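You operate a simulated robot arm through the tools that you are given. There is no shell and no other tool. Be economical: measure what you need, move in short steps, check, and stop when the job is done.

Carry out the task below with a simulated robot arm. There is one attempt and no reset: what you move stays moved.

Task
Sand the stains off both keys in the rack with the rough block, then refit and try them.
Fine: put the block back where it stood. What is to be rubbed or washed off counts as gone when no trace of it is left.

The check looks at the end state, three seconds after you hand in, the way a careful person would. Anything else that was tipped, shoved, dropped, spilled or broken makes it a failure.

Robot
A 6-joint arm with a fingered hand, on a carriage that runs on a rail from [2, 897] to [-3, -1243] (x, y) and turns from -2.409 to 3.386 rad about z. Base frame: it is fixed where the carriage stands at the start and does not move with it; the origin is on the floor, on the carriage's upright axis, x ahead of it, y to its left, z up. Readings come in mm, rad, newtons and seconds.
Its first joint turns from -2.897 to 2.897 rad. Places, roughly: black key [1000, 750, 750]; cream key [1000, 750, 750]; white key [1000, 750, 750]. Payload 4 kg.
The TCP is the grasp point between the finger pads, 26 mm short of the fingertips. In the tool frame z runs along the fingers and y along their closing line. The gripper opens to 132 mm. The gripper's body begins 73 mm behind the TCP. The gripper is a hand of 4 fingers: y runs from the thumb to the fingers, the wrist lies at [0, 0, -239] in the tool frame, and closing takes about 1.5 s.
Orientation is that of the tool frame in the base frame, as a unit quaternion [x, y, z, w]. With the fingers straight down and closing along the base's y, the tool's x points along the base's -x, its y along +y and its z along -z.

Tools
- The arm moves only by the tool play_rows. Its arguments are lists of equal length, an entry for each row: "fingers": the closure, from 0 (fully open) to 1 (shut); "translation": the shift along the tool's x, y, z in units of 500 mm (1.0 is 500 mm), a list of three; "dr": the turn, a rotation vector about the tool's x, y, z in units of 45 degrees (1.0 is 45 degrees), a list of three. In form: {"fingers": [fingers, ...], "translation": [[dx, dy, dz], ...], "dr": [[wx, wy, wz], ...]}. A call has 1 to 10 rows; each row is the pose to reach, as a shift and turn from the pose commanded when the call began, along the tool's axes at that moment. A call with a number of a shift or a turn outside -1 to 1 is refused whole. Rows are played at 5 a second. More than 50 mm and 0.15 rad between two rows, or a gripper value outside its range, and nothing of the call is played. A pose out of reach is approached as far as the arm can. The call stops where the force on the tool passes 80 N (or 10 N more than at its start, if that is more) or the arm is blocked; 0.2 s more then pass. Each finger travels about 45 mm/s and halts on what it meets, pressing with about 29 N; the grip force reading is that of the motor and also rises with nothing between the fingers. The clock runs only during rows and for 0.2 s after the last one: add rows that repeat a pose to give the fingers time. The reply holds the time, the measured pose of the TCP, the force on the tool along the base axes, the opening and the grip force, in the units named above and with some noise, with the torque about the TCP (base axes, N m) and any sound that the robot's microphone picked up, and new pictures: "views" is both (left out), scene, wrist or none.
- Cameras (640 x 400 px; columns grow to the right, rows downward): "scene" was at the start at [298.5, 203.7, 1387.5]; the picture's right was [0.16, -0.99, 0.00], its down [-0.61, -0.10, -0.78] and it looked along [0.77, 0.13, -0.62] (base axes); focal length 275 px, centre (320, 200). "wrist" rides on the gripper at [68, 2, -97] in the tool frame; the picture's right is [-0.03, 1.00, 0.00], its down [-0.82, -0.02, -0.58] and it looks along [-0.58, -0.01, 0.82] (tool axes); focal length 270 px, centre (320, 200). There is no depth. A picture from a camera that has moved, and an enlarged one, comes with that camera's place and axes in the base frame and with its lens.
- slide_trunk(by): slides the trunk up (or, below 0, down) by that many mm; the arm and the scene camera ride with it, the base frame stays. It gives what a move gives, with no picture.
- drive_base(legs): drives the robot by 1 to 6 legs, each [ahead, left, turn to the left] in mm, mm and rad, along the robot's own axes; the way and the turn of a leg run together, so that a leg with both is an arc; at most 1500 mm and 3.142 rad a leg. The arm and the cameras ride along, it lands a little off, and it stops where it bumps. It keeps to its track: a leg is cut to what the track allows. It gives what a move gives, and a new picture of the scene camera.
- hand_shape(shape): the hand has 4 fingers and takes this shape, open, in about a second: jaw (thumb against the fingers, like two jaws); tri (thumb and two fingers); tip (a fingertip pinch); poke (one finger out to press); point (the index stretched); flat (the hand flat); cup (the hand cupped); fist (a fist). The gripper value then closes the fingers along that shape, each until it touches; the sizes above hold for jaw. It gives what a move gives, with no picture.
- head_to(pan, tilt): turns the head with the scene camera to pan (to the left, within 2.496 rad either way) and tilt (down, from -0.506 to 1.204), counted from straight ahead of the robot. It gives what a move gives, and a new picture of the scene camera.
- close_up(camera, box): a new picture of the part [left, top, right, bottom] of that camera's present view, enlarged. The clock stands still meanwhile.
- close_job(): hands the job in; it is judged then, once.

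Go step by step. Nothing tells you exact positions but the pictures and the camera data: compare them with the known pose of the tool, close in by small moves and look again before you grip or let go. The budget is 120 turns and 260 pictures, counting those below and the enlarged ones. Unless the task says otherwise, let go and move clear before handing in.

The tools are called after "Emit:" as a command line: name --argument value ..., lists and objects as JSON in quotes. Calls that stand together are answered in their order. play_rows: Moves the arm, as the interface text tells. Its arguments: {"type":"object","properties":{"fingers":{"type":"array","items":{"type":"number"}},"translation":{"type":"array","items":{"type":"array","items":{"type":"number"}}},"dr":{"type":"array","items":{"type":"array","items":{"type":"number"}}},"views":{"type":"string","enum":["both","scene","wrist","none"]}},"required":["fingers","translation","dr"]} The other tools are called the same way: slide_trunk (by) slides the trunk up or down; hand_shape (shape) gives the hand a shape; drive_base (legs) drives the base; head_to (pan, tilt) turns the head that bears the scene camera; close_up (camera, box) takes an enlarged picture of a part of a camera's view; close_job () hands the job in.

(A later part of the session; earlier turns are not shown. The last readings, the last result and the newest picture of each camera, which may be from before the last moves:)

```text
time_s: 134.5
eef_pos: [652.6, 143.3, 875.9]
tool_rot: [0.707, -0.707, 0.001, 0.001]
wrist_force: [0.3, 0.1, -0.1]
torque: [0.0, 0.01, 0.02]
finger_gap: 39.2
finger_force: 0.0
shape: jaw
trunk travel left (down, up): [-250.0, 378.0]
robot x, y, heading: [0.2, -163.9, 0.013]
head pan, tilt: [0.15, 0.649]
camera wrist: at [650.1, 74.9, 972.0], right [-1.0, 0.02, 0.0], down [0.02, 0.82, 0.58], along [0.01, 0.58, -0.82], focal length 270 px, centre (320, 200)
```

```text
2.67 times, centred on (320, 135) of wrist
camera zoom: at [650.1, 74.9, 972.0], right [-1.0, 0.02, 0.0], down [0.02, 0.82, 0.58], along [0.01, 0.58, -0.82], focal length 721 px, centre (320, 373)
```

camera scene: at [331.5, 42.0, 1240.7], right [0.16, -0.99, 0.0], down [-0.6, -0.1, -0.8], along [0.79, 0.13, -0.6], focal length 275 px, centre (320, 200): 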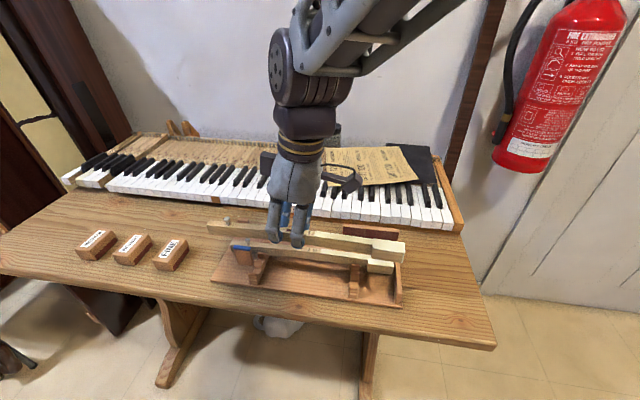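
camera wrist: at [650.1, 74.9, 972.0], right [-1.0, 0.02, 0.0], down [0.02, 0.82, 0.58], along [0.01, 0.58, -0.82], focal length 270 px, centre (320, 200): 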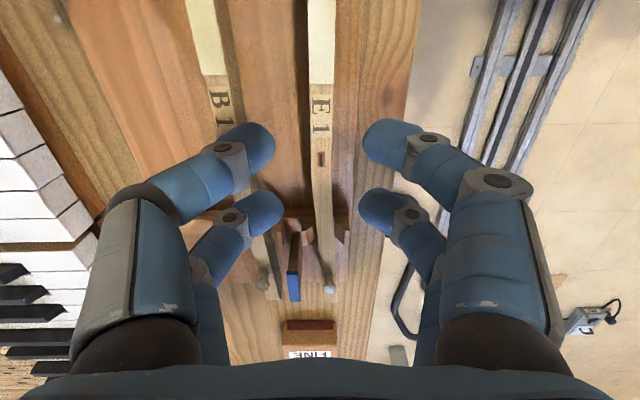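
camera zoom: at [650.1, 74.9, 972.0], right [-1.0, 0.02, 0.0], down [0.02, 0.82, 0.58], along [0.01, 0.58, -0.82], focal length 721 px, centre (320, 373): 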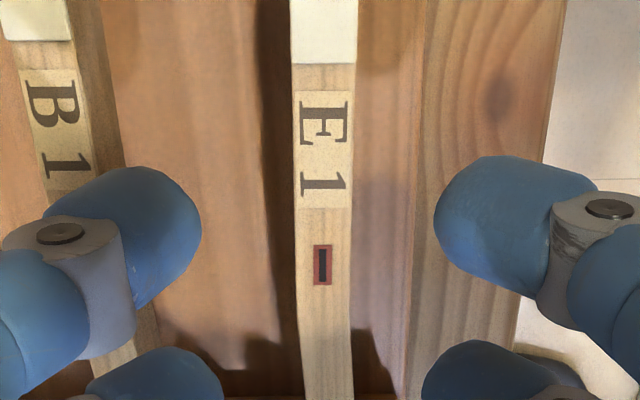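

E1 is back in the rack with its mortise at (651.5, 151.5). I'll regrip 10 mm higher on the key this time.

Emit:
play_rows --fingers '[0.7, 0.7, 0.7, 0.75, 0.8, 0.85, 0.9, 0.95, 0.98, 0.98]' --translation '[[-0.016, 0.002, 0.02], [-0.016, 0.002, 0.05], [-0.016, 0.002, 0.0626], [-0.016, 0.002, 0.0626], [-0.016, 0.002, 0.0626], [-0.016, 0.002, 0.0626], [-0.016, 0.002, 0.0626], [-0.016, 0.002, 0.0626], [-0.016, 0.002, 0.0626], [-0.016, 0.002, 0.0626]]' --dr '[[0, 0, 0.036], [0, 0, 0.036], [0, 0, 0.036], [0, 0, 0.036], [0, 0, 0.036], [0, 0, 0.036], [0, 0, 0.036], [0, 0, 0.036], [0, 0, 0.036], [0, 0, 0.036]]' --views "none"

Emit:
play_rows --fingers '[0.98, 0.98, 0.98, 0.98]' --translation '[[0, 0, 0], [0, 0, -0.02], [0, 0, -0.06], [0, 0, -0.06]]' --dr '[[0, 0, 0], [0, 0, 0], [0, 0, 0], [0, 0, 0]]' --views "wrist"

Emit:
close_up --camera "scene" --box '[190, 180, 430, 330]'

```text
time_s: 136.7
eef_pos: [651.8, 151.4, 846.7]
tool_rot: [-0.697, 0.717, 0.0, 0.001]
wrist_force: [0.0, -0.4, 17.8]
torque: [-0.1, 0.0, 0.07]
finger_gap: 6.3
finger_force: 28.6
shape: jaw
trunk travel left (down, up): [-250.0, 378.0]
robot x, y, heading: [2.2, -166.6, 0.011]
head pan, tilt: [0.15, 0.649]
```

```text
time_s: 137.7
eef_pos: [651.1, 151.4, 874.2]
tool_rot: [-0.698, 0.716, 0.001, -0.002]
wrist_force: [-0.3, 0.4, -0.3]
torque: [-0.05, 0.0, 0.01]
finger_gap: 5.1
finger_force: 28.7
shape: jaw
trunk travel left (down, up): [-250.0, 378.0]
robot x, y, heading: [-0.5, -162.6, 0.016]
head pan, tilt: [0.15, 0.649]
camera wrist: at [647.3, 83.1, 970.2], right [-1.0, 0.05, 0.0], down [0.04, 0.82, 0.58], along [0.03, 0.58, -0.82], focal length 270 px, centre (320, 200)
```

wrist: 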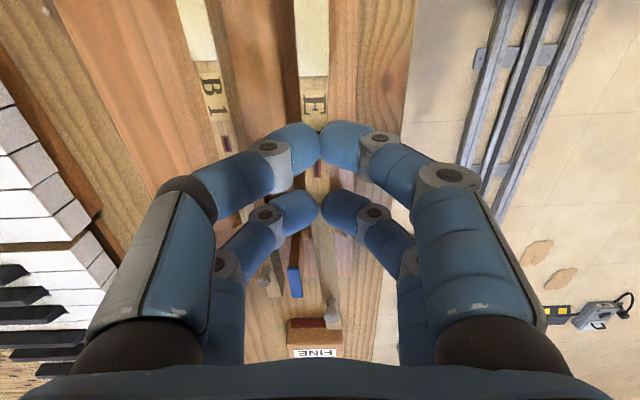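

```text
2.67 times, centred on (310, 255) of scene
camera zoom: at [331.5, 42.0, 1240.6], right [0.16, -0.99, 0.0], down [-0.6, -0.1, -0.8], along [0.79, 0.13, -0.6], focal length 733 px, centre (347, 53)
```

zoom: 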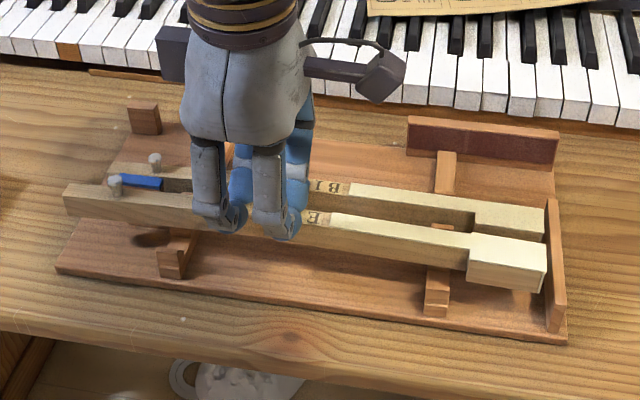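

The fingertips closed over the very top edge of the key, which is too shallow a hold. I'll set it back down and regrip about 5 mm deeper.

Emit:
play_rows --fingers '[0.98, 0.98, 0.98, 0.9, 0.8, 0.7, 0.7]' --translation '[[0, 0, 0.03], [0, 0, 0.057], [0, 0, 0.057], [0, 0, 0.057], [0, 0, 0.057], [0, 0, 0.057], [0, 0, 0.057]]' --dr '[[0, 0, 0], [0, 0, 0], [0, 0, 0], [0, 0, 0], [0, 0, 0], [0, 0, 0], [0, 0, 0]]' --views "wrist"

Emit:
close_up --camera "wrist" --box '[200, 60, 440, 210]'

```text
time_s: 139.3
eef_pos: [653.5, 151.6, 846.0]
tool_rot: [-0.698, 0.716, 0.001, -0.002]
wrist_force: [0.2, -0.4, 0.0]
torque: [-0.04, -0.02, 0.04]
finger_gap: 39.2
finger_force: 0.1
shape: jaw
trunk travel left (down, up): [-250.0, 378.0]
robot x, y, heading: [-1.9, -165.0, 0.014]
head pan, tilt: [0.15, 0.649]
camera wrist: at [648.3, 83.1, 942.2], right [-1.0, 0.05, 0.0], down [0.04, 0.82, 0.58], along [0.03, 0.58, -0.82], focal length 270 px, centre (320, 200)
```

wrist: 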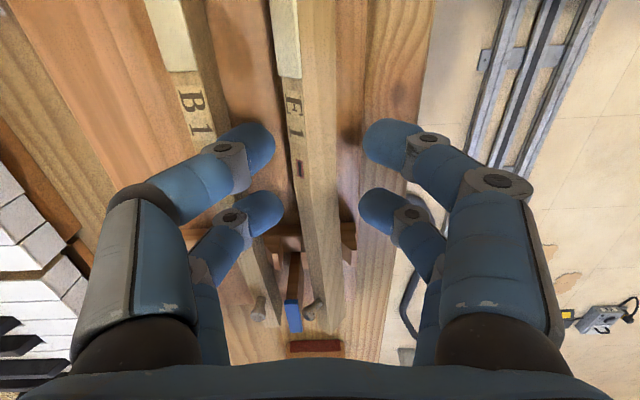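

```text
2.67 times, centred on (320, 135) of wrist
camera zoom: at [648.3, 83.1, 942.2], right [-1.0, 0.05, 0.0], down [0.04, 0.82, 0.58], along [0.03, 0.58, -0.82], focal length 721 px, centre (320, 373)
```

zoom: 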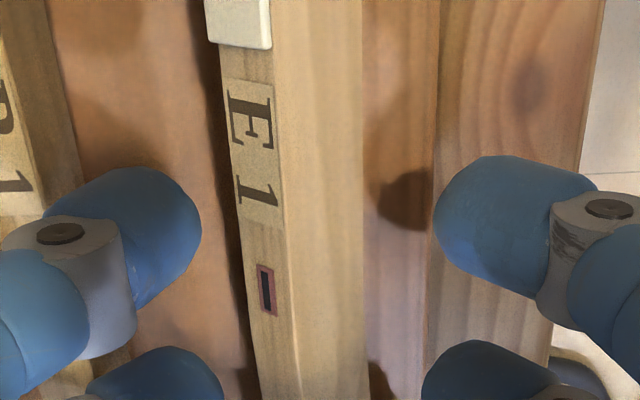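

The key has rolled a bit in the rests. I'll look from the scene camera.

Emit:
close_up --camera "scene" --box '[190, 210, 318, 290]'

Emit:
close_up --camera "scene" --box '[290, 225, 418, 305]'

```text
5.00 times, centred on (254, 250) of scene
camera zoom: at [331.5, 42.0, 1240.6], right [0.16, -0.99, 0.0], down [-0.6, -0.1, -0.8], along [0.79, 0.13, -0.6], focal length 1374 px, centre (650, -50)
```

zoom: 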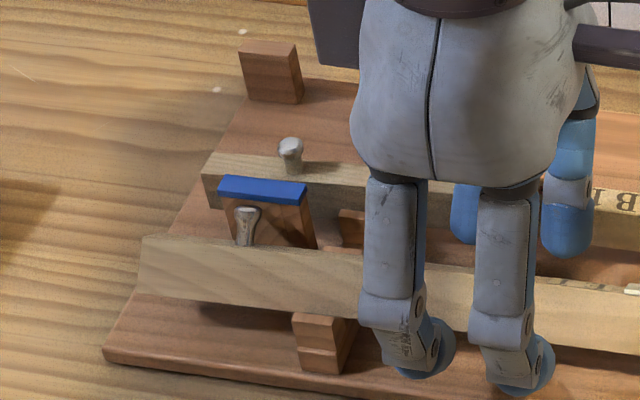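

```text
5.00 times, centred on (354, 265) of scene
camera zoom: at [331.5, 42.0, 1240.6], right [0.16, -0.99, 0.0], down [-0.6, -0.1, -0.8], along [0.79, 0.13, -0.6], focal length 1374 px, centre (150, -125)
```

zoom: 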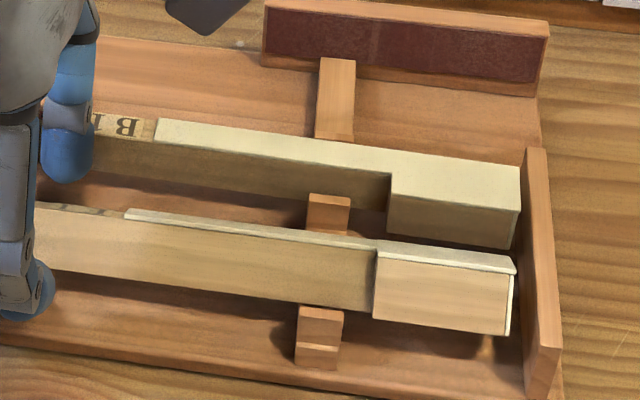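

The key has rolled toward +x in its rests. Squeezing it with deeper pads should turn it upright, as the upper corner gets pushed back above the lower one. I'll do that slowly.

Emit:
play_rows --fingers '[0.7, 0.7, 0.7, 0.74, 0.78, 0.82, 0.86, 0.9, 0.94, 0.98]' --translation '[[0, -0.002, 0.01], [0, -0.002, 0.02], [0, -0.002, 0.022], [0, -0.002, 0.022], [0, -0.002, 0.022], [0, -0.002, 0.022], [0, -0.002, 0.022], [0, -0.002, 0.022], [0, -0.002, 0.022], [0, -0.002, 0.022]]' --dr '[[0, 0, 0], [0, 0, 0], [0, 0, 0], [0, 0, 0], [0, 0, 0], [0, 0, 0], [0, 0, 0], [0, 0, 0], [0, 0, 0], [0, 0, 0]]' --views "wrist"

Emit:
close_up --camera "wrist" --box '[200, 60, 440, 210]'

Emit:
close_up --camera "scene" --box '[290, 225, 418, 305]'

```text
time_s: 141.5
eef_pos: [652.3, 151.1, 835.2]
tool_rot: [-0.698, 0.716, 0.001, -0.001]
wrist_force: [-1.0, 0.4, 0.3]
torque: [-0.05, 0.01, 0.04]
finger_gap: 13.2
finger_force: 29.0
shape: jaw
trunk travel left (down, up): [-250.0, 378.0]
robot x, y, heading: [2.2, -163.1, 0.014]
head pan, tilt: [0.15, 0.649]
camera wrist: at [648.5, 83.2, 931.1], right [-1.0, 0.05, 0.0], down [0.04, 0.82, 0.58], along [0.03, 0.58, -0.82], focal length 270 px, centre (320, 200)
```

wrist: 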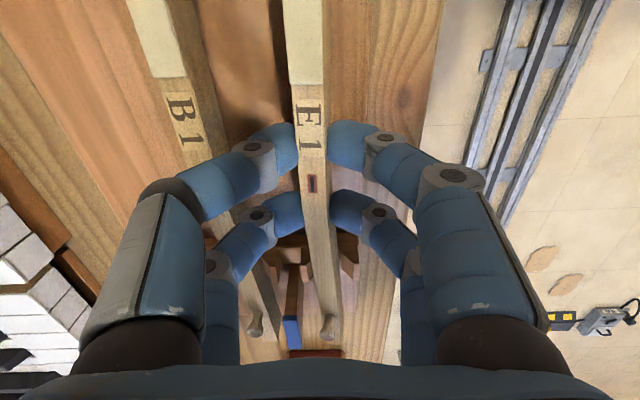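

```text
2.67 times, centred on (320, 135) of wrist
camera zoom: at [648.5, 83.2, 931.1], right [-1.0, 0.05, 0.0], down [0.04, 0.82, 0.58], along [0.03, 0.58, -0.82], focal length 721 px, centre (320, 373)
```

zoom: 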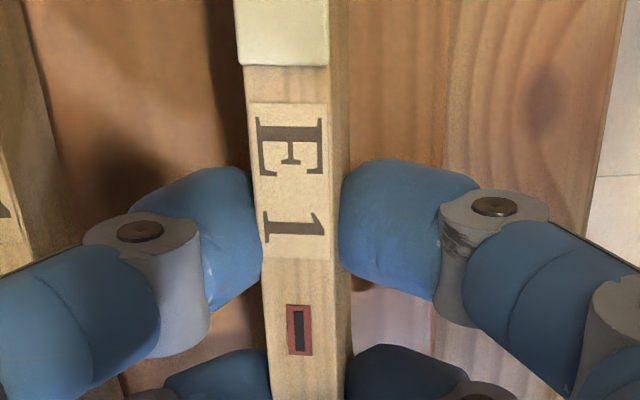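

```text
5.00 times, centred on (354, 265) of scene
camera zoom: at [331.5, 42.0, 1240.6], right [0.16, -0.99, 0.0], down [-0.6, -0.1, -0.8], along [0.79, 0.13, -0.6], focal length 1374 px, centre (150, -125)
```

zoom: 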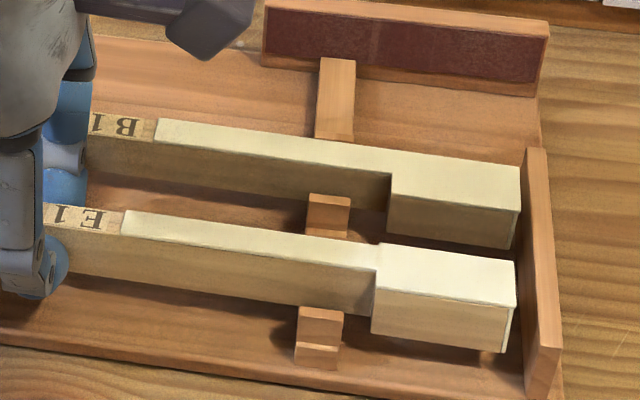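

Nearly upright. I'll give the squeeze more time, a few millimetres lower.

Emit:
play_rows --fingers '[0.9, 0.88, 0.88, 0.92, 0.96, 1.0, 1.0, 1.0]' --translation '[[0, 0, 0], [0, 0, 0.006], [0, 0, 0.006], [0, 0, 0.006], [0, 0, 0.006], [0, 0, 0.006], [0, 0, 0.006], [0, 0, 0.006]]' --dr '[[0, 0, 0], [0, 0, 0], [0, 0, 0], [0, 0, 0], [0, 0, 0], [0, 0, 0], [0, 0, 0], [0, 0, 0]]' --views "none"

Emit:
close_up --camera "wrist" --box '[200, 60, 440, 210]'

Emit:
close_up --camera "scene" --box '[190, 210, 318, 290]'

```text
time_s: 143.3
eef_pos: [652.4, 151.5, 831.8]
tool_rot: [-0.697, 0.717, 0.001, 0.0]
wrist_force: [0.1, 0.0, -0.6]
torque: [-0.02, 0.05, 0.03]
finger_gap: 7.3
finger_force: 29.0
shape: jaw
trunk travel left (down, up): [-250.0, 378.0]
robot x, y, heading: [0.2, -164.4, 0.012]
head pan, tilt: [0.15, 0.649]
```

```text
2.67 times, centred on (320, 135) of wrist
camera zoom: at [648.1, 82.6, 928.4], right [-1.0, 0.05, 0.0], down [0.04, 0.82, 0.58], along [0.03, 0.58, -0.82], focal length 721 px, centre (320, 373)
```

zoom: 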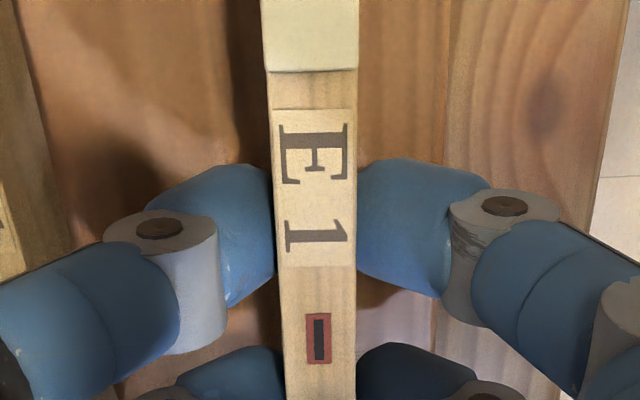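

```text
5.00 times, centred on (254, 250) of scene
camera zoom: at [331.5, 42.0, 1240.6], right [0.16, -0.99, 0.0], down [-0.6, -0.1, -0.8], along [0.79, 0.13, -0.6], focal length 1374 px, centre (650, -50)
```

zoom: 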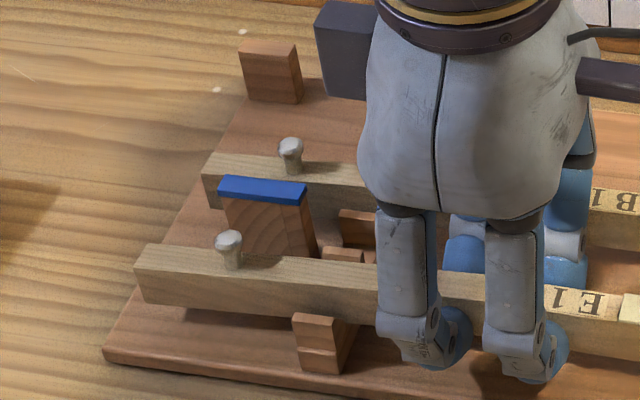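

Upright and flush again. I'll open just enough, rise to TCP ≈839.5, and regrip.

Emit:
play_rows --fingers '[0.92, 0.88, 0.86, 0.86, 0.86, 0.9, 0.94, 0.98, 0.98]' --translation '[[0, 0, 0], [0, 0, 0], [0, 0, 0], [0, 0, -0.008], [0, 0, -0.0145], [0, 0, -0.0145], [0, 0, -0.0145], [0, 0, -0.0145], [0, 0, -0.0145]]' --dr '[[0, 0, 0], [0, 0, 0], [0, 0, 0], [0, 0, 0], [0, 0, 0], [0, 0, 0], [0, 0, 0], [0, 0, 0], [0, 0, 0]]' --views "none"

Emit:
close_up --camera "wrist" --box '[200, 60, 440, 210]'

```text
time_s: 145.3
eef_pos: [650.7, 152.8, 839.7]
tool_rot: [-0.698, 0.717, 0.001, -0.001]
wrist_force: [-0.1, 0.2, 0.2]
torque: [-0.01, -0.03, 0.01]
finger_gap: 7.5
finger_force: 28.9
shape: jaw
trunk travel left (down, up): [-250.0, 378.0]
robot x, y, heading: [-0.6, -163.1, 0.013]
head pan, tilt: [0.15, 0.649]
```

```text
2.67 times, centred on (320, 135) of wrist
camera zoom: at [647.8, 82.9, 935.4], right [-1.0, 0.05, 0.0], down [0.04, 0.82, 0.58], along [0.03, 0.58, -0.82], focal length 721 px, centre (320, 373)
```

zoom: 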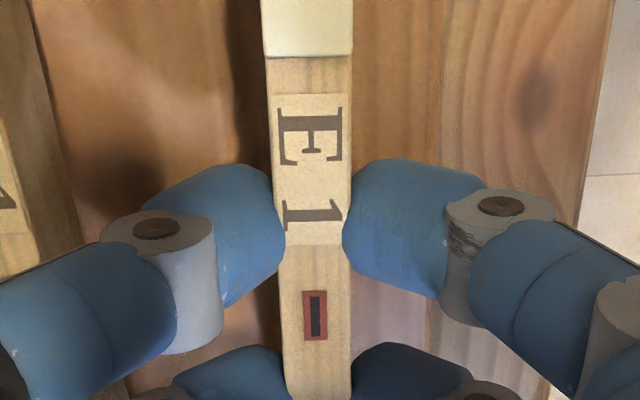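

A good flush grip at the higher position. Lift, turn, and carry to the slot.

Emit:
play_rows --fingers '[0.98, 0.98, 0.98, 0.98, 0.98, 0.98]' --translation '[[0, 0, -0.02], [0, 0, -0.08], [0, 0, -0.16], [0, 0, -0.24], [0, 0, -0.32], [0, 0, -0.34]]' --dr '[[0, 0, 0], [0, 0, 0], [0, 0, 0], [0, 0, 0], [0, 0, 0], [0, 0, 0]]' --views "wrist"

Emit:
play_rows --fingers '[0.98, 0.98, 0.98, 0.98, 0.98, 0.98, 0.98, 0.98]' --translation '[[0, 0, 0], [0, 0, 0], [0, 0, 0], [0, 0, 0], [0, 0, 0], [0, 0, 0], [0, 0, 0], [0, 0, 0]]' --dr '[[0, 0, 0.14], [0, 0, 0.28], [0, 0, 0.42], [0, 0, 0.56], [0, 0, 0.7], [0, 0, 0.84], [0, 0, 1.0], [0, 0, 1.0]]' --views "none"

Emit:
play_rows --fingers '[0.98, 0.98, 0.98, 0.98, 0.98, 0.98, 0.98, 0.98]' --translation '[[0, 0, 0], [0, 0, 0], [0, 0, 0], [0, 0, 0], [0, 0, 0], [0, 0, 0], [0, 0, 0], [0, 0, 0]]' --dr '[[0, 0, 0.14], [0, 0, 0.28], [0, 0, 0.42], [0, 0, 0.56], [0, 0, 0.7], [0, 0, 0.84], [0, 0, 0.97], [0, 0, 0.97]]' --views "none"

Emit:
play_rows --fingers '[0.98, 0.98, 0.98, 0.98, 0.98, 0.98, 0.98, 0.98]' --translation '[[0, -0.08, 0], [0, -0.16, 0], [0, -0.24, 0], [0, -0.32, 0], [0, -0.4, 0], [0, -0.48, 0], [0, -0.56, 0], [0, -0.62, 0]]' --dr '[[0, 0, 0], [0, 0, 0], [0, 0, 0], [0, 0, 0], [0, 0, 0], [0, 0, 0], [0, 0, 0], [0, 0, 0]]' --views "none"

Emit:
drive_base --legs '[[0, 985, 0]]'

```text
time_s: 146.7
eef_pos: [652.2, 152.2, 1009.8]
tool_rot: [-0.698, 0.716, 0.0, -0.001]
wrist_force: [0.2, -0.9, 0.3]
torque: [-0.02, -0.03, 0.06]
finger_gap: 7.6
finger_force: 29.0
shape: jaw
trunk travel left (down, up): [-250.0, 378.0]
robot x, y, heading: [0.1, -168.6, 0.014]
head pan, tilt: [0.15, 0.649]
camera wrist: at [647.5, 84.0, 1106.7], right [-1.0, 0.05, 0.0], down [0.04, 0.82, 0.58], along [0.03, 0.58, -0.82], focal length 270 px, centre (320, 200)
```

wrist: 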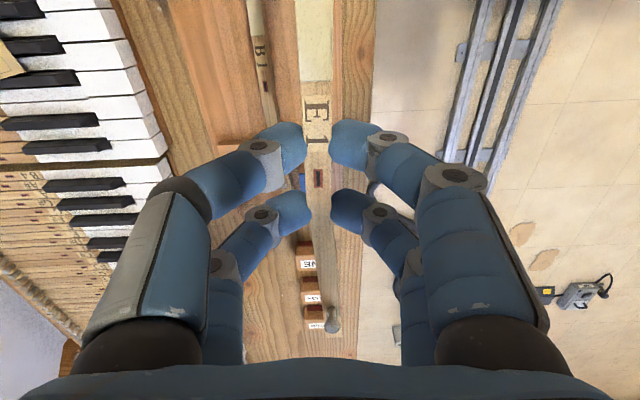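

```text
time_s: 148.5
eef_pos: [653.2, 151.0, 1009.4]
tool_rot: [-0.37, 0.929, 0.0, -0.001]
wrist_force: [-0.5, -0.4, -1.1]
torque: [-0.03, 0.01, 0.02]
finger_gap: 7.2
finger_force: 29.0
shape: jaw
trunk travel left (down, up): [-250.0, 378.0]
robot x, y, heading: [-4.1, -163.8, 0.012]
head pan, tilt: [0.15, 0.649]
```

```text
time_s: 150.3
eef_pos: [652.6, 152.6, 1009.7]
tool_rot: [0.003, 1.0, 0.0, -0.002]
wrist_force: [-0.7, -0.8, -1.6]
torque: [0.02, 0.02, -0.01]
finger_gap: 7.5
finger_force: 28.6
shape: jaw
trunk travel left (down, up): [-250.0, 378.0]
robot x, y, heading: [3.1, -166.5, 0.01]
head pan, tilt: [0.15, 0.649]
```

```text
time_s: 152.1
eef_pos: [649.7, -159.8, 1009.0]
tool_rot: [0.002, 1.0, 0.0, -0.001]
wrist_force: [-0.9, -0.5, -1.3]
torque: [0.0, 0.03, -0.01]
finger_gap: 7.2
finger_force: 28.5
shape: jaw
trunk travel left (down, up): [-250.0, 378.0]
robot x, y, heading: [2.2, -163.8, 0.015]
head pan, tilt: [0.15, 0.649]
```

```text
time_s: 157.2
eef_pos: [653.1, 810.4, 1008.4]
tool_rot: [-0.002, 1.0, 0.0, -0.002]
wrist_force: [-0.3, -0.2, -0.9]
torque: [-0.01, 0.01, 0.0]
finger_gap: 7.6
finger_force: 29.3
shape: jaw
trunk travel left (down, up): [-250.0, 378.0]
robot x, y, heading: [4.2, 799.8, 0.015]
head pan, tilt: [0.15, 0.649]
camera scene: at [332.6, 1008.9, 1240.6], right [0.17, -0.99, 0.0], down [-0.6, -0.1, -0.8], along [0.79, 0.13, -0.6], focal length 275 px, centre (320, 200)
```

scene: 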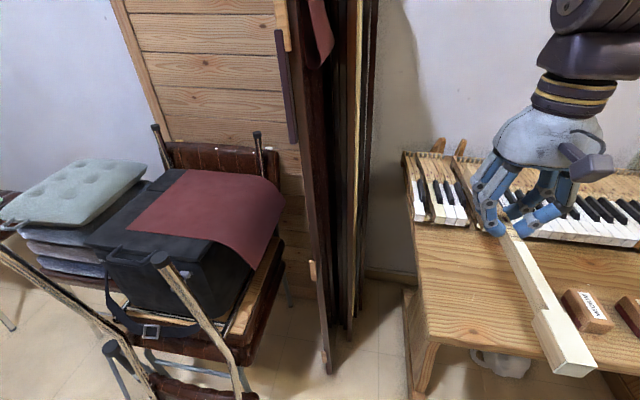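

Emit:
play_rows --fingers '[0.98, 0.98, 0.98, 0.98, 0.98, 0.98, 0.98, 0.98, 0.98, 0.98]' --translation '[[-0.08, 0.004, 0], [-0.16, 0.008, 0], [-0.24, 0.012, 0.02], [-0.32, 0.016, 0.04], [-0.4, 0.02, 0.06], [-0.48, 0.024, 0.08], [-0.56, 0.028, 0.1], [-0.64, 0.032, 0.13], [-0.72, 0.038, 0.16], [-0.783, 0.038, 0.18]]' --dr '[[0, 0, 0], [0, 0, 0], [0, 0, 0], [0, 0, 0], [0, 0, 0], [0, 0, 0], [0, 0, 0], [0, 0, 0], [0, 0, 0], [0, 0, 0]]' --views "none"

Emit:
head_to --pan -0.28 --tilt 0.55

Emit:
close_up --camera "wrist" --box '[220, 0, 420, 125]'

Emit:
close_up --camera "wrist" --box '[240, 130, 400, 230]'

```text
time_s: 159.4
eef_pos: [1045.6, 829.9, 918.2]
tool_rot: [-0.001, 1.0, 0.0, 0.0]
wrist_force: [0.2, 0.6, 0.9]
torque: [-0.02, 0.0, 0.0]
finger_gap: 7.4
finger_force: 29.3
shape: jaw
trunk travel left (down, up): [-250.0, 378.0]
robot x, y, heading: [1.3, 800.4, 0.013]
head pan, tilt: [0.15, 0.649]
```

```text
time_s: 160.2
eef_pos: [1046.3, 830.5, 917.3]
tool_rot: [-0.001, 1.0, 0.0, -0.001]
wrist_force: [-0.4, 0.3, -0.6]
torque: [0.03, 0.02, -0.01]
finger_gap: 7.3
finger_force: 29.1
shape: jaw
trunk travel left (down, up): [-250.0, 378.0]
robot x, y, heading: [3.0, 799.3, 0.017]
head pan, tilt: [-0.279, 0.55]
camera scene: at [333.8, 971.3, 1249.4], right [-0.26, -0.97, 0.0], down [-0.5, 0.14, -0.85], along [0.82, -0.22, -0.52], focal length 275 px, centre (320, 200)
```

scene: 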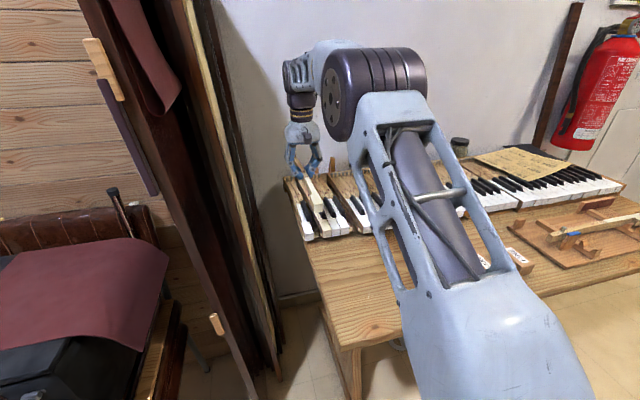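

```text
3.20 times, centred on (320, 62) of wrist
camera zoom: at [976.0, 831.8, 1013.0], right [0.02, 1.0, 0.0], down [0.82, -0.02, 0.58], along [0.58, -0.01, -0.82], focal length 865 px, centre (320, 640)
```

zoom: 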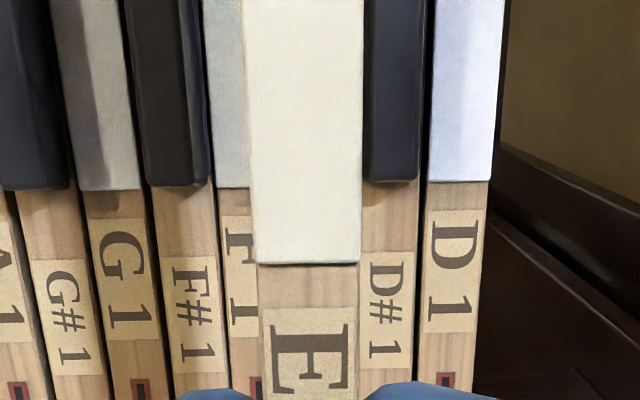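

```text
4.00 times, centred on (320, 180) of wrist
camera zoom: at [976.0, 831.8, 1013.0], right [0.02, 1.0, 0.0], down [0.82, -0.02, 0.58], along [0.58, -0.01, -0.82], focal length 1081 px, centre (320, 280)
```

zoom: 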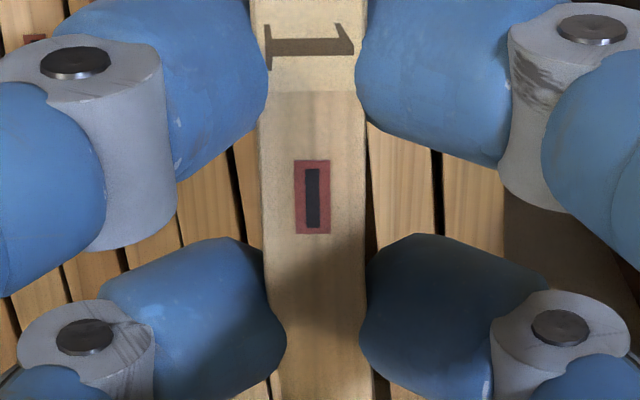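

In-hand yaw again differs by about 0.027 rad. I'll correct yaw and y, and lower to just above the black keys.

Emit:
play_rows --fingers '[0.98, 0.98, 0.98, 0.98]' --translation '[[0, 0.0024, 0.02], [0, 0.0024, 0.06], [0, 0.0024, 0.08], [0, 0.0024, 0.08]]' --dr '[[0, 0, -0.034], [0, 0, -0.034], [0, 0, -0.034], [0, 0, -0.034]]' --views "none"

Emit:
close_up --camera "wrist" --box '[220, 0, 420, 125]'

Emit:
close_up --camera "scene" --box '[285, 200, 349, 240]'

Emit:
close_up --camera "wrist" --box '[240, 130, 400, 230]'

```text
time_s: 161.2
eef_pos: [1044.6, 829.9, 877.0]
tool_rot: [-0.014, 1.0, 0.0, 0.0]
wrist_force: [0.0, 0.7, 0.0]
torque: [0.02, 0.04, -0.02]
finger_gap: 7.4
finger_force: 28.4
shape: jaw
trunk travel left (down, up): [-250.0, 378.0]
robot x, y, heading: [3.4, 797.6, 0.02]
head pan, tilt: [-0.279, 0.55]
```

```text
3.20 times, centred on (320, 62) of wrist
camera zoom: at [975.6, 829.7, 972.6], right [0.0, 1.0, 0.0], down [0.82, 0.0, 0.58], along [0.58, 0.0, -0.82], focal length 865 px, centre (320, 640)
```

zoom: 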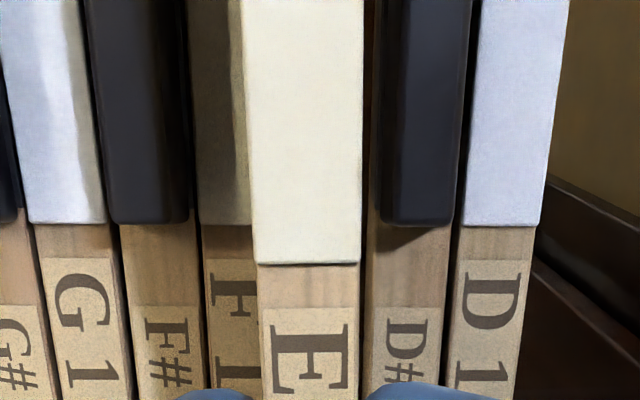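

```text
10.00 times, centred on (317, 220) of scene
camera zoom: at [333.7, 971.2, 1249.4], right [-0.26, -0.97, 0.0], down [-0.5, 0.14, -0.85], along [0.82, -0.22, -0.52], focal length 2747 px, centre (350, 0)
```

zoom: 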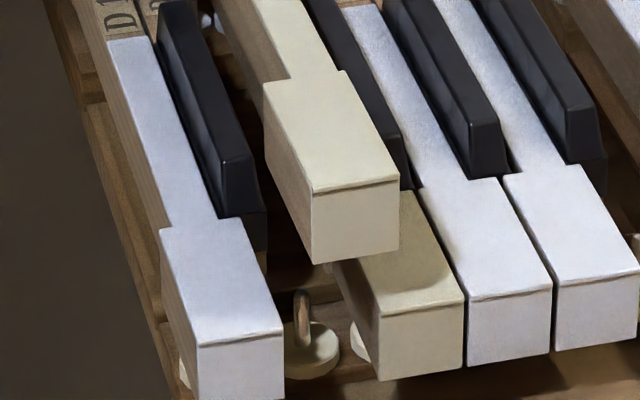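

```text
4.00 times, centred on (320, 180) of wrist
camera zoom: at [975.6, 829.7, 972.6], right [0.0, 1.0, 0.0], down [0.82, 0.0, 0.58], along [0.58, 0.0, -0.82], focal length 1081 px, centre (320, 280)
```

zoom: 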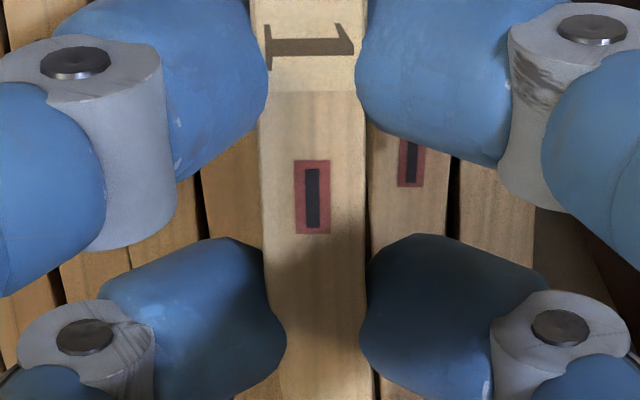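

Compared with the slot, the head needs roughly +5 mm and the mortise +1.5 mm in y. I'll apply a combined shift and small yaw, lower a bit and recheck.

Emit:
play_rows --fingers '[0.98, 0.98, 0.98, 0.98]' --translation '[[0, 0.0036, 0], [0, 0.0036, 0.01], [0, 0.0036, 0.02], [0, 0.0036, 0.02]]' --dr '[[0, 0, 0.02], [0, 0, 0.02], [0, 0, 0.02], [0, 0, 0.02]]' --views "none"

Emit:
close_up --camera "wrist" --box '[220, 0, 420, 125]'

Emit:
close_up --camera "scene" --box '[285, 205, 349, 245]'

```text
time_s: 162.2
eef_pos: [1043.3, 833.1, 867.2]
tool_rot: [-0.007, 1.0, 0.0, -0.001]
wrist_force: [0.3, -0.3, -0.5]
torque: [0.01, 0.04, -0.02]
finger_gap: 7.4
finger_force: 28.9
shape: jaw
trunk travel left (down, up): [-250.0, 378.0]
robot x, y, heading: [-2.6, 797.3, 0.015]
head pan, tilt: [-0.279, 0.55]
```

```text
3.20 times, centred on (320, 62) of wrist
camera zoom: at [974.8, 833.3, 963.0], right [0.01, 1.0, 0.0], down [0.82, -0.01, 0.58], along [0.58, -0.01, -0.82], focal length 865 px, centre (320, 640)
```

zoom: 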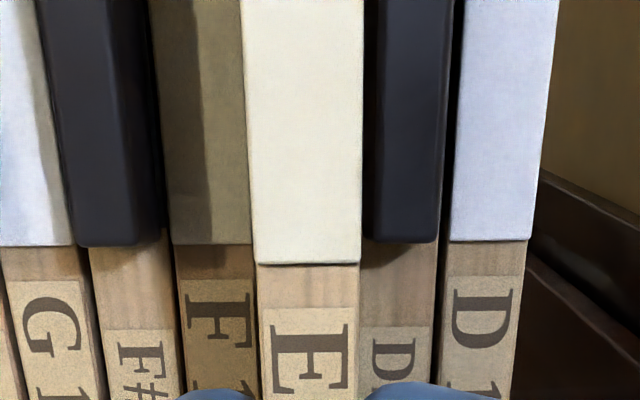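

```text
10.00 times, centred on (317, 225) of scene
camera zoom: at [333.8, 971.2, 1249.4], right [-0.26, -0.97, 0.0], down [-0.5, 0.14, -0.85], along [0.82, -0.22, -0.52], focal length 2747 px, centre (350, -50)
```

zoom: 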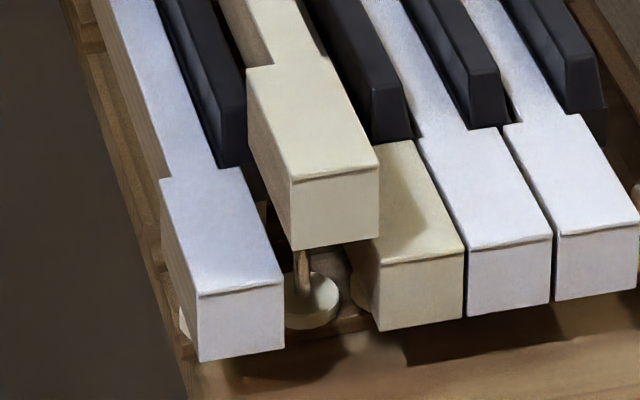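

Emit:
play_rows --fingers '[0.98, 0.98, 0.98, 0.98]' --translation '[[0, -0.0032, 0], [0, -0.0032, 0.008], [0, -0.0032, 0.016], [0, -0.0032, 0.016]]' --dr '[[0, 0, 0.02], [0, 0, 0.02], [0, 0, 0.02], [0, 0, 0.02]]' --views "none"

Emit:
close_up --camera "wrist" --box '[220, 0, 420, 125]'

Emit:
close_up --camera "scene" --box '[285, 205, 349, 245]'

```text
time_s: 163.2
eef_pos: [1044.0, 828.8, 860.8]
tool_rot: [0.002, 1.0, 0.0, 0.0]
wrist_force: [0.5, 0.0, -1.2]
torque: [-0.02, 0.02, 0.04]
finger_gap: 7.3
finger_force: 28.6
shape: jaw
trunk travel left (down, up): [-250.0, 378.0]
robot x, y, heading: [2.1, 803.8, 0.017]
head pan, tilt: [-0.279, 0.55]
```

```text
3.20 times, centred on (320, 62) of wrist
camera zoom: at [974.7, 831.1, 955.6], right [0.03, 1.0, 0.0], down [0.82, -0.02, 0.58], along [0.58, -0.02, -0.82], focal length 865 px, centre (320, 640)
```

zoom: 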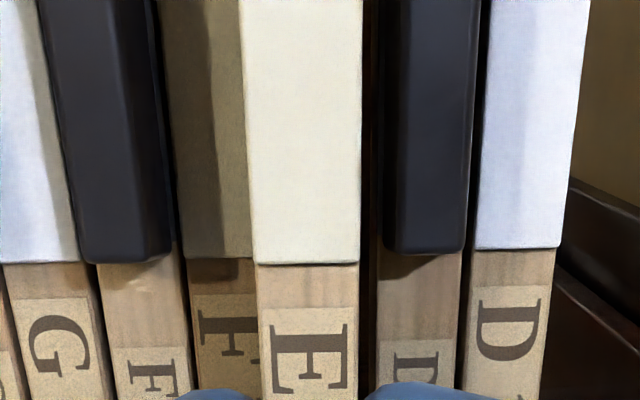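

```text
10.00 times, centred on (317, 225) of scene
camera zoom: at [333.7, 971.2, 1249.4], right [-0.26, -0.97, 0.0], down [-0.5, 0.14, -0.85], along [0.82, -0.22, -0.52], focal length 2747 px, centre (350, -50)
```

zoom: 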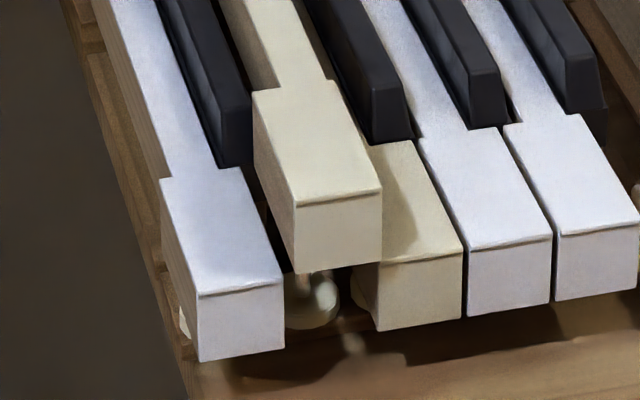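

Now it just needs about +1.8 mm in y.

Emit:
play_rows --fingers '[0.98, 0.98, 0.98]' --translation '[[0, 0.0036, 0], [0, 0.0036, 0.004], [0, 0.0036, 0.004]]' --dr '[[0, 0, 0.003], [0, 0, 0.003], [0, 0, 0.003]]' --views "none"

Emit:
close_up --camera "wrist" --box '[220, 0, 420, 125]'

Emit:
close_up --camera "scene" --box '[285, 205, 349, 245]'

```text
time_s: 164.1
eef_pos: [1044.5, 830.0, 858.3]
tool_rot: [0.004, 1.0, 0.0, -0.001]
wrist_force: [-0.4, 1.1, -0.4]
torque: [0.04, 0.01, 0.04]
finger_gap: 7.3
finger_force: 29.1
shape: jaw
trunk travel left (down, up): [-250.0, 378.0]
robot x, y, heading: [3.3, 799.1, 0.019]
head pan, tilt: [-0.279, 0.55]
```

```text
3.20 times, centred on (320, 62) of wrist
camera zoom: at [974.9, 833.1, 954.0], right [0.03, 1.0, 0.0], down [0.82, -0.03, 0.58], along [0.58, -0.02, -0.82], focal length 865 px, centre (320, 640)
```

zoom: 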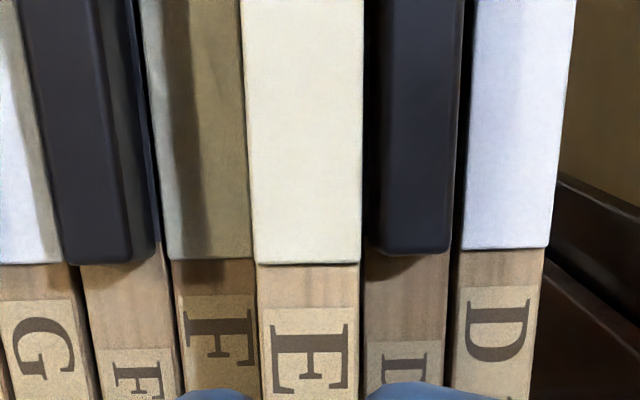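

```text
10.00 times, centred on (317, 225) of scene
camera zoom: at [333.8, 971.2, 1249.4], right [-0.26, -0.97, 0.0], down [-0.5, 0.14, -0.85], along [0.82, -0.22, -0.52], focal length 2747 px, centre (350, -50)
```

zoom: 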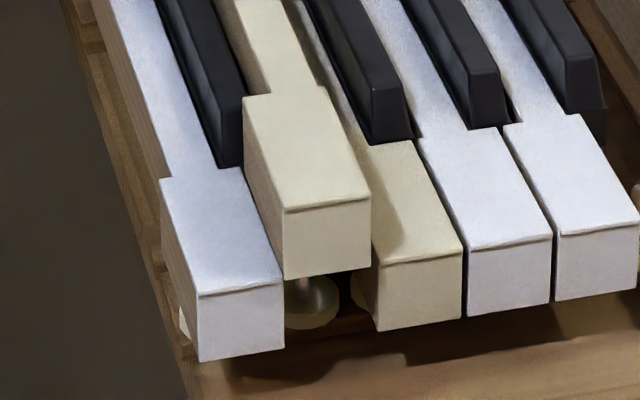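

Emit:
play_rows --fingers '[0.98, 0.98, 0.98, 0.98]' --translation '[[0, -0.0014, 0], [0, -0.0014, 0.005], [0, -0.0014, 0.01], [0, -0.0014, 0.01]]' --dr '[[0, 0, 0], [0, 0, 0], [0, 0, 0], [0, 0, 0]]' --views "none"

Emit:
close_up --camera "wrist" --box '[220, 0, 420, 125]'

Emit:
close_up --camera "scene" --box '[285, 205, 349, 245]'

```text
time_s: 165.1
eef_pos: [1043.5, 830.5, 854.2]
tool_rot: [0.003, 1.0, 0.0, 0.0]
wrist_force: [0.8, 0.8, 2.1]
torque: [0.0, 0.01, 0.05]
finger_gap: 7.3
finger_force: 29.1
shape: jaw
trunk travel left (down, up): [-250.0, 378.0]
robot x, y, heading: [2.9, 798.5, 0.016]
head pan, tilt: [-0.279, 0.55]
```

```text
3.20 times, centred on (320, 62) of wrist
camera zoom: at [974.9, 832.7, 949.2], right [0.03, 1.0, 0.0], down [0.82, -0.03, 0.58], along [0.58, -0.02, -0.82], focal length 865 px, centre (320, 640)
```

zoom: 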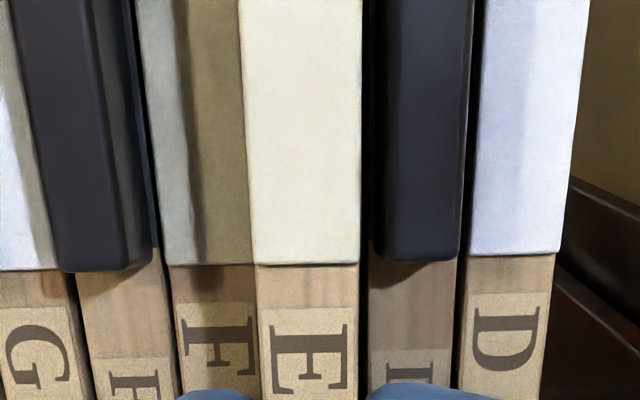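

```text
10.00 times, centred on (317, 225) of scene
camera zoom: at [333.7, 971.2, 1249.5], right [-0.26, -0.97, 0.0], down [-0.5, 0.14, -0.85], along [0.82, -0.22, -0.52], focal length 2747 px, centre (350, -50)
```

zoom: 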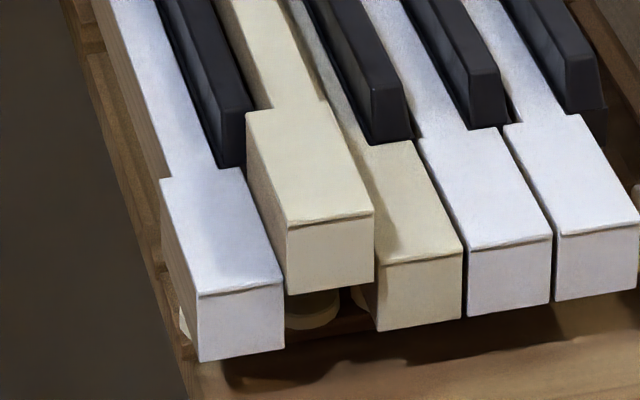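

Well centred in both views. Lowering on, watching force.

Emit:
play_rows --fingers '[0.98, 0.98]' --translation '[[0, 0, 0.003], [0, 0, 0.003]]' --dr '[[0, 0, 0], [0, 0, 0]]' --views "none"

Emit:
play_rows --fingers '[0.98, 0.98]' --translation '[[0, 0, 0.003], [0, 0, 0.003]]' --dr '[[0, 0, 0], [0, 0, 0]]' --views "none"

```text
time_s: 165.7
eef_pos: [1044.4, 831.2, 851.9]
tool_rot: [0.004, 1.0, 0.0, 0.0]
wrist_force: [6.2, 0.3, 5.0]
torque: [0.01, -0.17, 0.03]
finger_gap: 7.6
finger_force: 29.4
shape: jaw
trunk travel left (down, up): [-250.0, 378.0]
robot x, y, heading: [0.8, 800.3, 0.017]
head pan, tilt: [-0.279, 0.55]
```

```text
time_s: 166.2
eef_pos: [1045.5, 829.8, 851.3]
tool_rot: [0.003, 1.0, 0.0, 0.0]
wrist_force: [10.0, 1.5, 7.4]
torque: [0.07, -0.31, 0.06]
finger_gap: 7.7
finger_force: 29.5
shape: jaw
trunk travel left (down, up): [-250.0, 378.0]
robot x, y, heading: [2.7, 800.0, 0.017]
head pan, tilt: [-0.279, 0.55]
```

The pin pushes the key in +x, so it's catching the front edge of the mortise. I'll shift in +x.

Emit:
play_rows --fingers '[0.98, 0.98, 0.98]' --translation '[[0, 0, -0.003], [-0.003, 0, -0.003], [-0.003, 0, 0]]' --dr '[[0, 0, 0], [0, 0, 0], [0, 0, 0]]' --views "none"

Emit:
play_rows --fingers '[0.98, 0.98]' --translation '[[0, 0, 0.003], [0, 0, 0.003]]' --dr '[[0, 0, 0], [0, 0, 0]]' --views "none"

```text
time_s: 167.1
eef_pos: [1046.6, 830.7, 850.8]
tool_rot: [0.003, 1.0, 0.0, -0.001]
wrist_force: [6.9, 1.1, 6.9]
torque: [0.01, -0.19, 0.06]
finger_gap: 7.7
finger_force: 29.0
shape: jaw
trunk travel left (down, up): [-250.0, 378.0]
robot x, y, heading: [3.6, 800.4, 0.015]
head pan, tilt: [-0.279, 0.55]
```

```text
time_s: 167.7
eef_pos: [1046.5, 831.7, 849.2]
tool_rot: [0.004, 1.0, -0.001, 0.0]
wrist_force: [8.0, -1.4, 10.1]
torque: [-0.06, -0.22, 0.01]
finger_gap: 7.5
finger_force: 28.5
shape: jaw
trunk travel left (down, up): [-250.0, 378.0]
robot x, y, heading: [1.0, 800.6, 0.014]
head pan, tilt: [-0.279, 0.55]
```

Emit:
play_rows --fingers '[0.98, 0.98, 0.98]' --translation '[[0, 0, -0.005], [-0.004, 0, -0.005], [-0.004, 0, -0.003]]' --dr '[[0, 0, 0], [0, 0, 0], [0, 0, 0]]' --views "none"

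Emit:
play_rows --fingers '[0.98, 0.98]' --translation '[[0, 0, 0.003], [0, 0, 0.003]]' --dr '[[0, 0, 0], [0, 0, 0]]' --views "none"

Emit:
close_up --camera "wrist" --box '[220, 0, 420, 125]'

Emit:
close_up --camera "scene" --box '[270, 165, 366, 225]'

Emit:
close_up --camera "scene" --box '[285, 205, 349, 245]'

```text
time_s: 168.4
eef_pos: [1047.6, 831.3, 849.9]
tool_rot: [0.002, 1.0, 0.001, -0.002]
wrist_force: [-0.3, -0.6, -1.5]
torque: [-0.01, 0.01, 0.06]
finger_gap: 7.8
finger_force: 29.3
shape: jaw
trunk travel left (down, up): [-250.0, 378.0]
robot x, y, heading: [5.2, 797.9, 0.017]
head pan, tilt: [-0.279, 0.55]
```

```text
time_s: 169.1
eef_pos: [1047.9, 832.1, 848.8]
tool_rot: [0.003, 1.0, 0.0, 0.001]
wrist_force: [0.3, 1.2, 1.8]
torque: [0.02, 0.06, 0.03]
finger_gap: 7.5
finger_force: 29.1
shape: jaw
trunk travel left (down, up): [-250.0, 378.0]
robot x, y, heading: [-0.8, 803.0, 0.012]
head pan, tilt: [-0.279, 0.55]
```

```text
3.20 times, centred on (320, 62) of wrist
camera zoom: at [978.4, 832.8, 945.0], right [0.03, 1.0, 0.0], down [0.82, -0.03, 0.58], along [0.58, -0.02, -0.82], focal length 865 px, centre (320, 640)
```

zoom: 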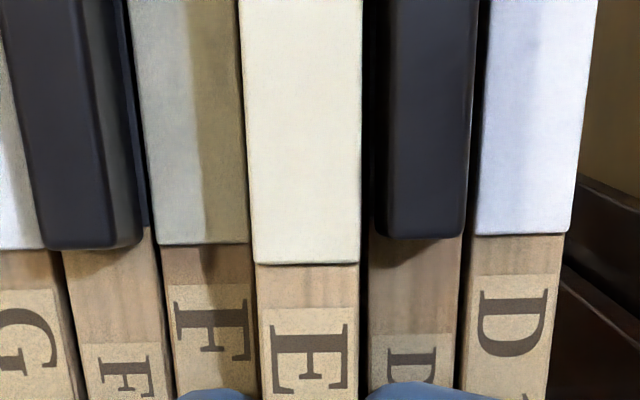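

```text
6.67 times, centred on (318, 195) of scene
camera zoom: at [333.6, 971.3, 1249.5], right [-0.26, -0.97, 0.0], down [-0.5, 0.14, -0.85], along [0.82, -0.22, -0.52], focal length 1832 px, centre (333, 233)
```

zoom: 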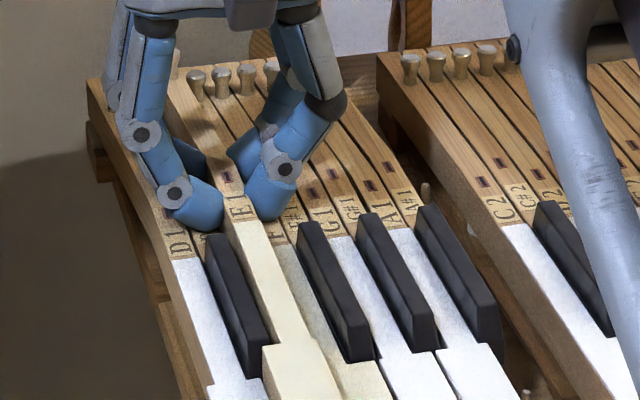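

```text
10.00 times, centred on (317, 225) of scene
camera zoom: at [333.6, 971.3, 1249.5], right [-0.26, -0.97, 0.0], down [-0.5, 0.14, -0.85], along [0.82, -0.22, -0.52], focal length 2747 px, centre (350, -50)
```

zoom: 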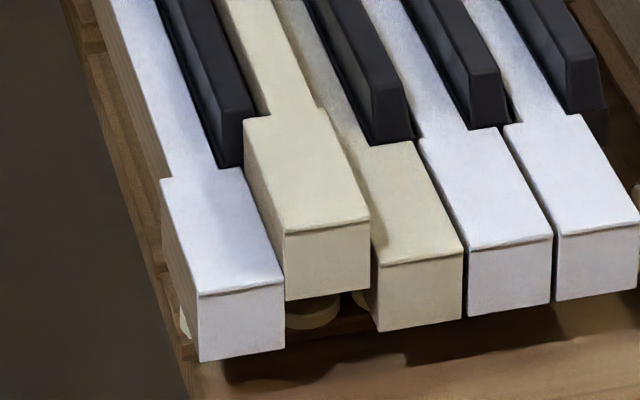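

Free again with the pin apparently in the hole. Continue down in small steps.

Emit:
play_rows --fingers '[0.98, 0.98]' --translation '[[0, -0.001, 0.002], [0, -0.001, 0.003]]' --dr '[[0, 0, 0], [0, 0, 0]]' --views "none"

Emit:
play_rows --fingers '[0.98, 0.98]' --translation '[[0, 0, 0.002], [0, 0, 0.003]]' --dr '[[0, 0, 0], [0, 0, 0]]' --views "none"

Emit:
play_rows --fingers '[0.98, 0.98]' --translation '[[0, 0, 0.002], [0, 0, 0.003]]' --dr '[[0, 0, 0], [0, 0, 0]]' --views "none"

```text
time_s: 169.7
eef_pos: [1047.9, 830.6, 848.4]
tool_rot: [0.003, 1.0, 0.0, 0.001]
wrist_force: [1.1, 2.9, 10.7]
torque: [0.01, 0.09, 0.1]
finger_gap: 7.6
finger_force: 28.9
shape: jaw
trunk travel left (down, up): [-250.0, 378.0]
robot x, y, heading: [1.3, 801.4, 0.021]
head pan, tilt: [-0.279, 0.55]
```

```text
time_s: 170.2
eef_pos: [1047.2, 831.0, 847.9]
tool_rot: [0.003, 1.0, 0.0, 0.002]
wrist_force: [1.5, 4.4, 24.7]
torque: [-0.01, 0.2, 0.12]
finger_gap: 8.3
finger_force: 29.1
shape: jaw
trunk travel left (down, up): [-250.0, 378.0]
robot x, y, heading: [0.9, 800.8, 0.014]
head pan, tilt: [-0.279, 0.55]
```

```text
time_s: 170.8
eef_pos: [1047.2, 831.7, 847.7]
tool_rot: [0.003, 1.0, 0.0, 0.003]
wrist_force: [1.5, 1.7, 43.0]
torque: [-0.12, 0.31, 0.14]
finger_gap: 8.7
finger_force: 28.9
shape: jaw
trunk travel left (down, up): [-250.0, 378.0]
robot x, y, heading: [1.6, 800.4, 0.014]
head pan, tilt: [-0.279, 0.55]
```

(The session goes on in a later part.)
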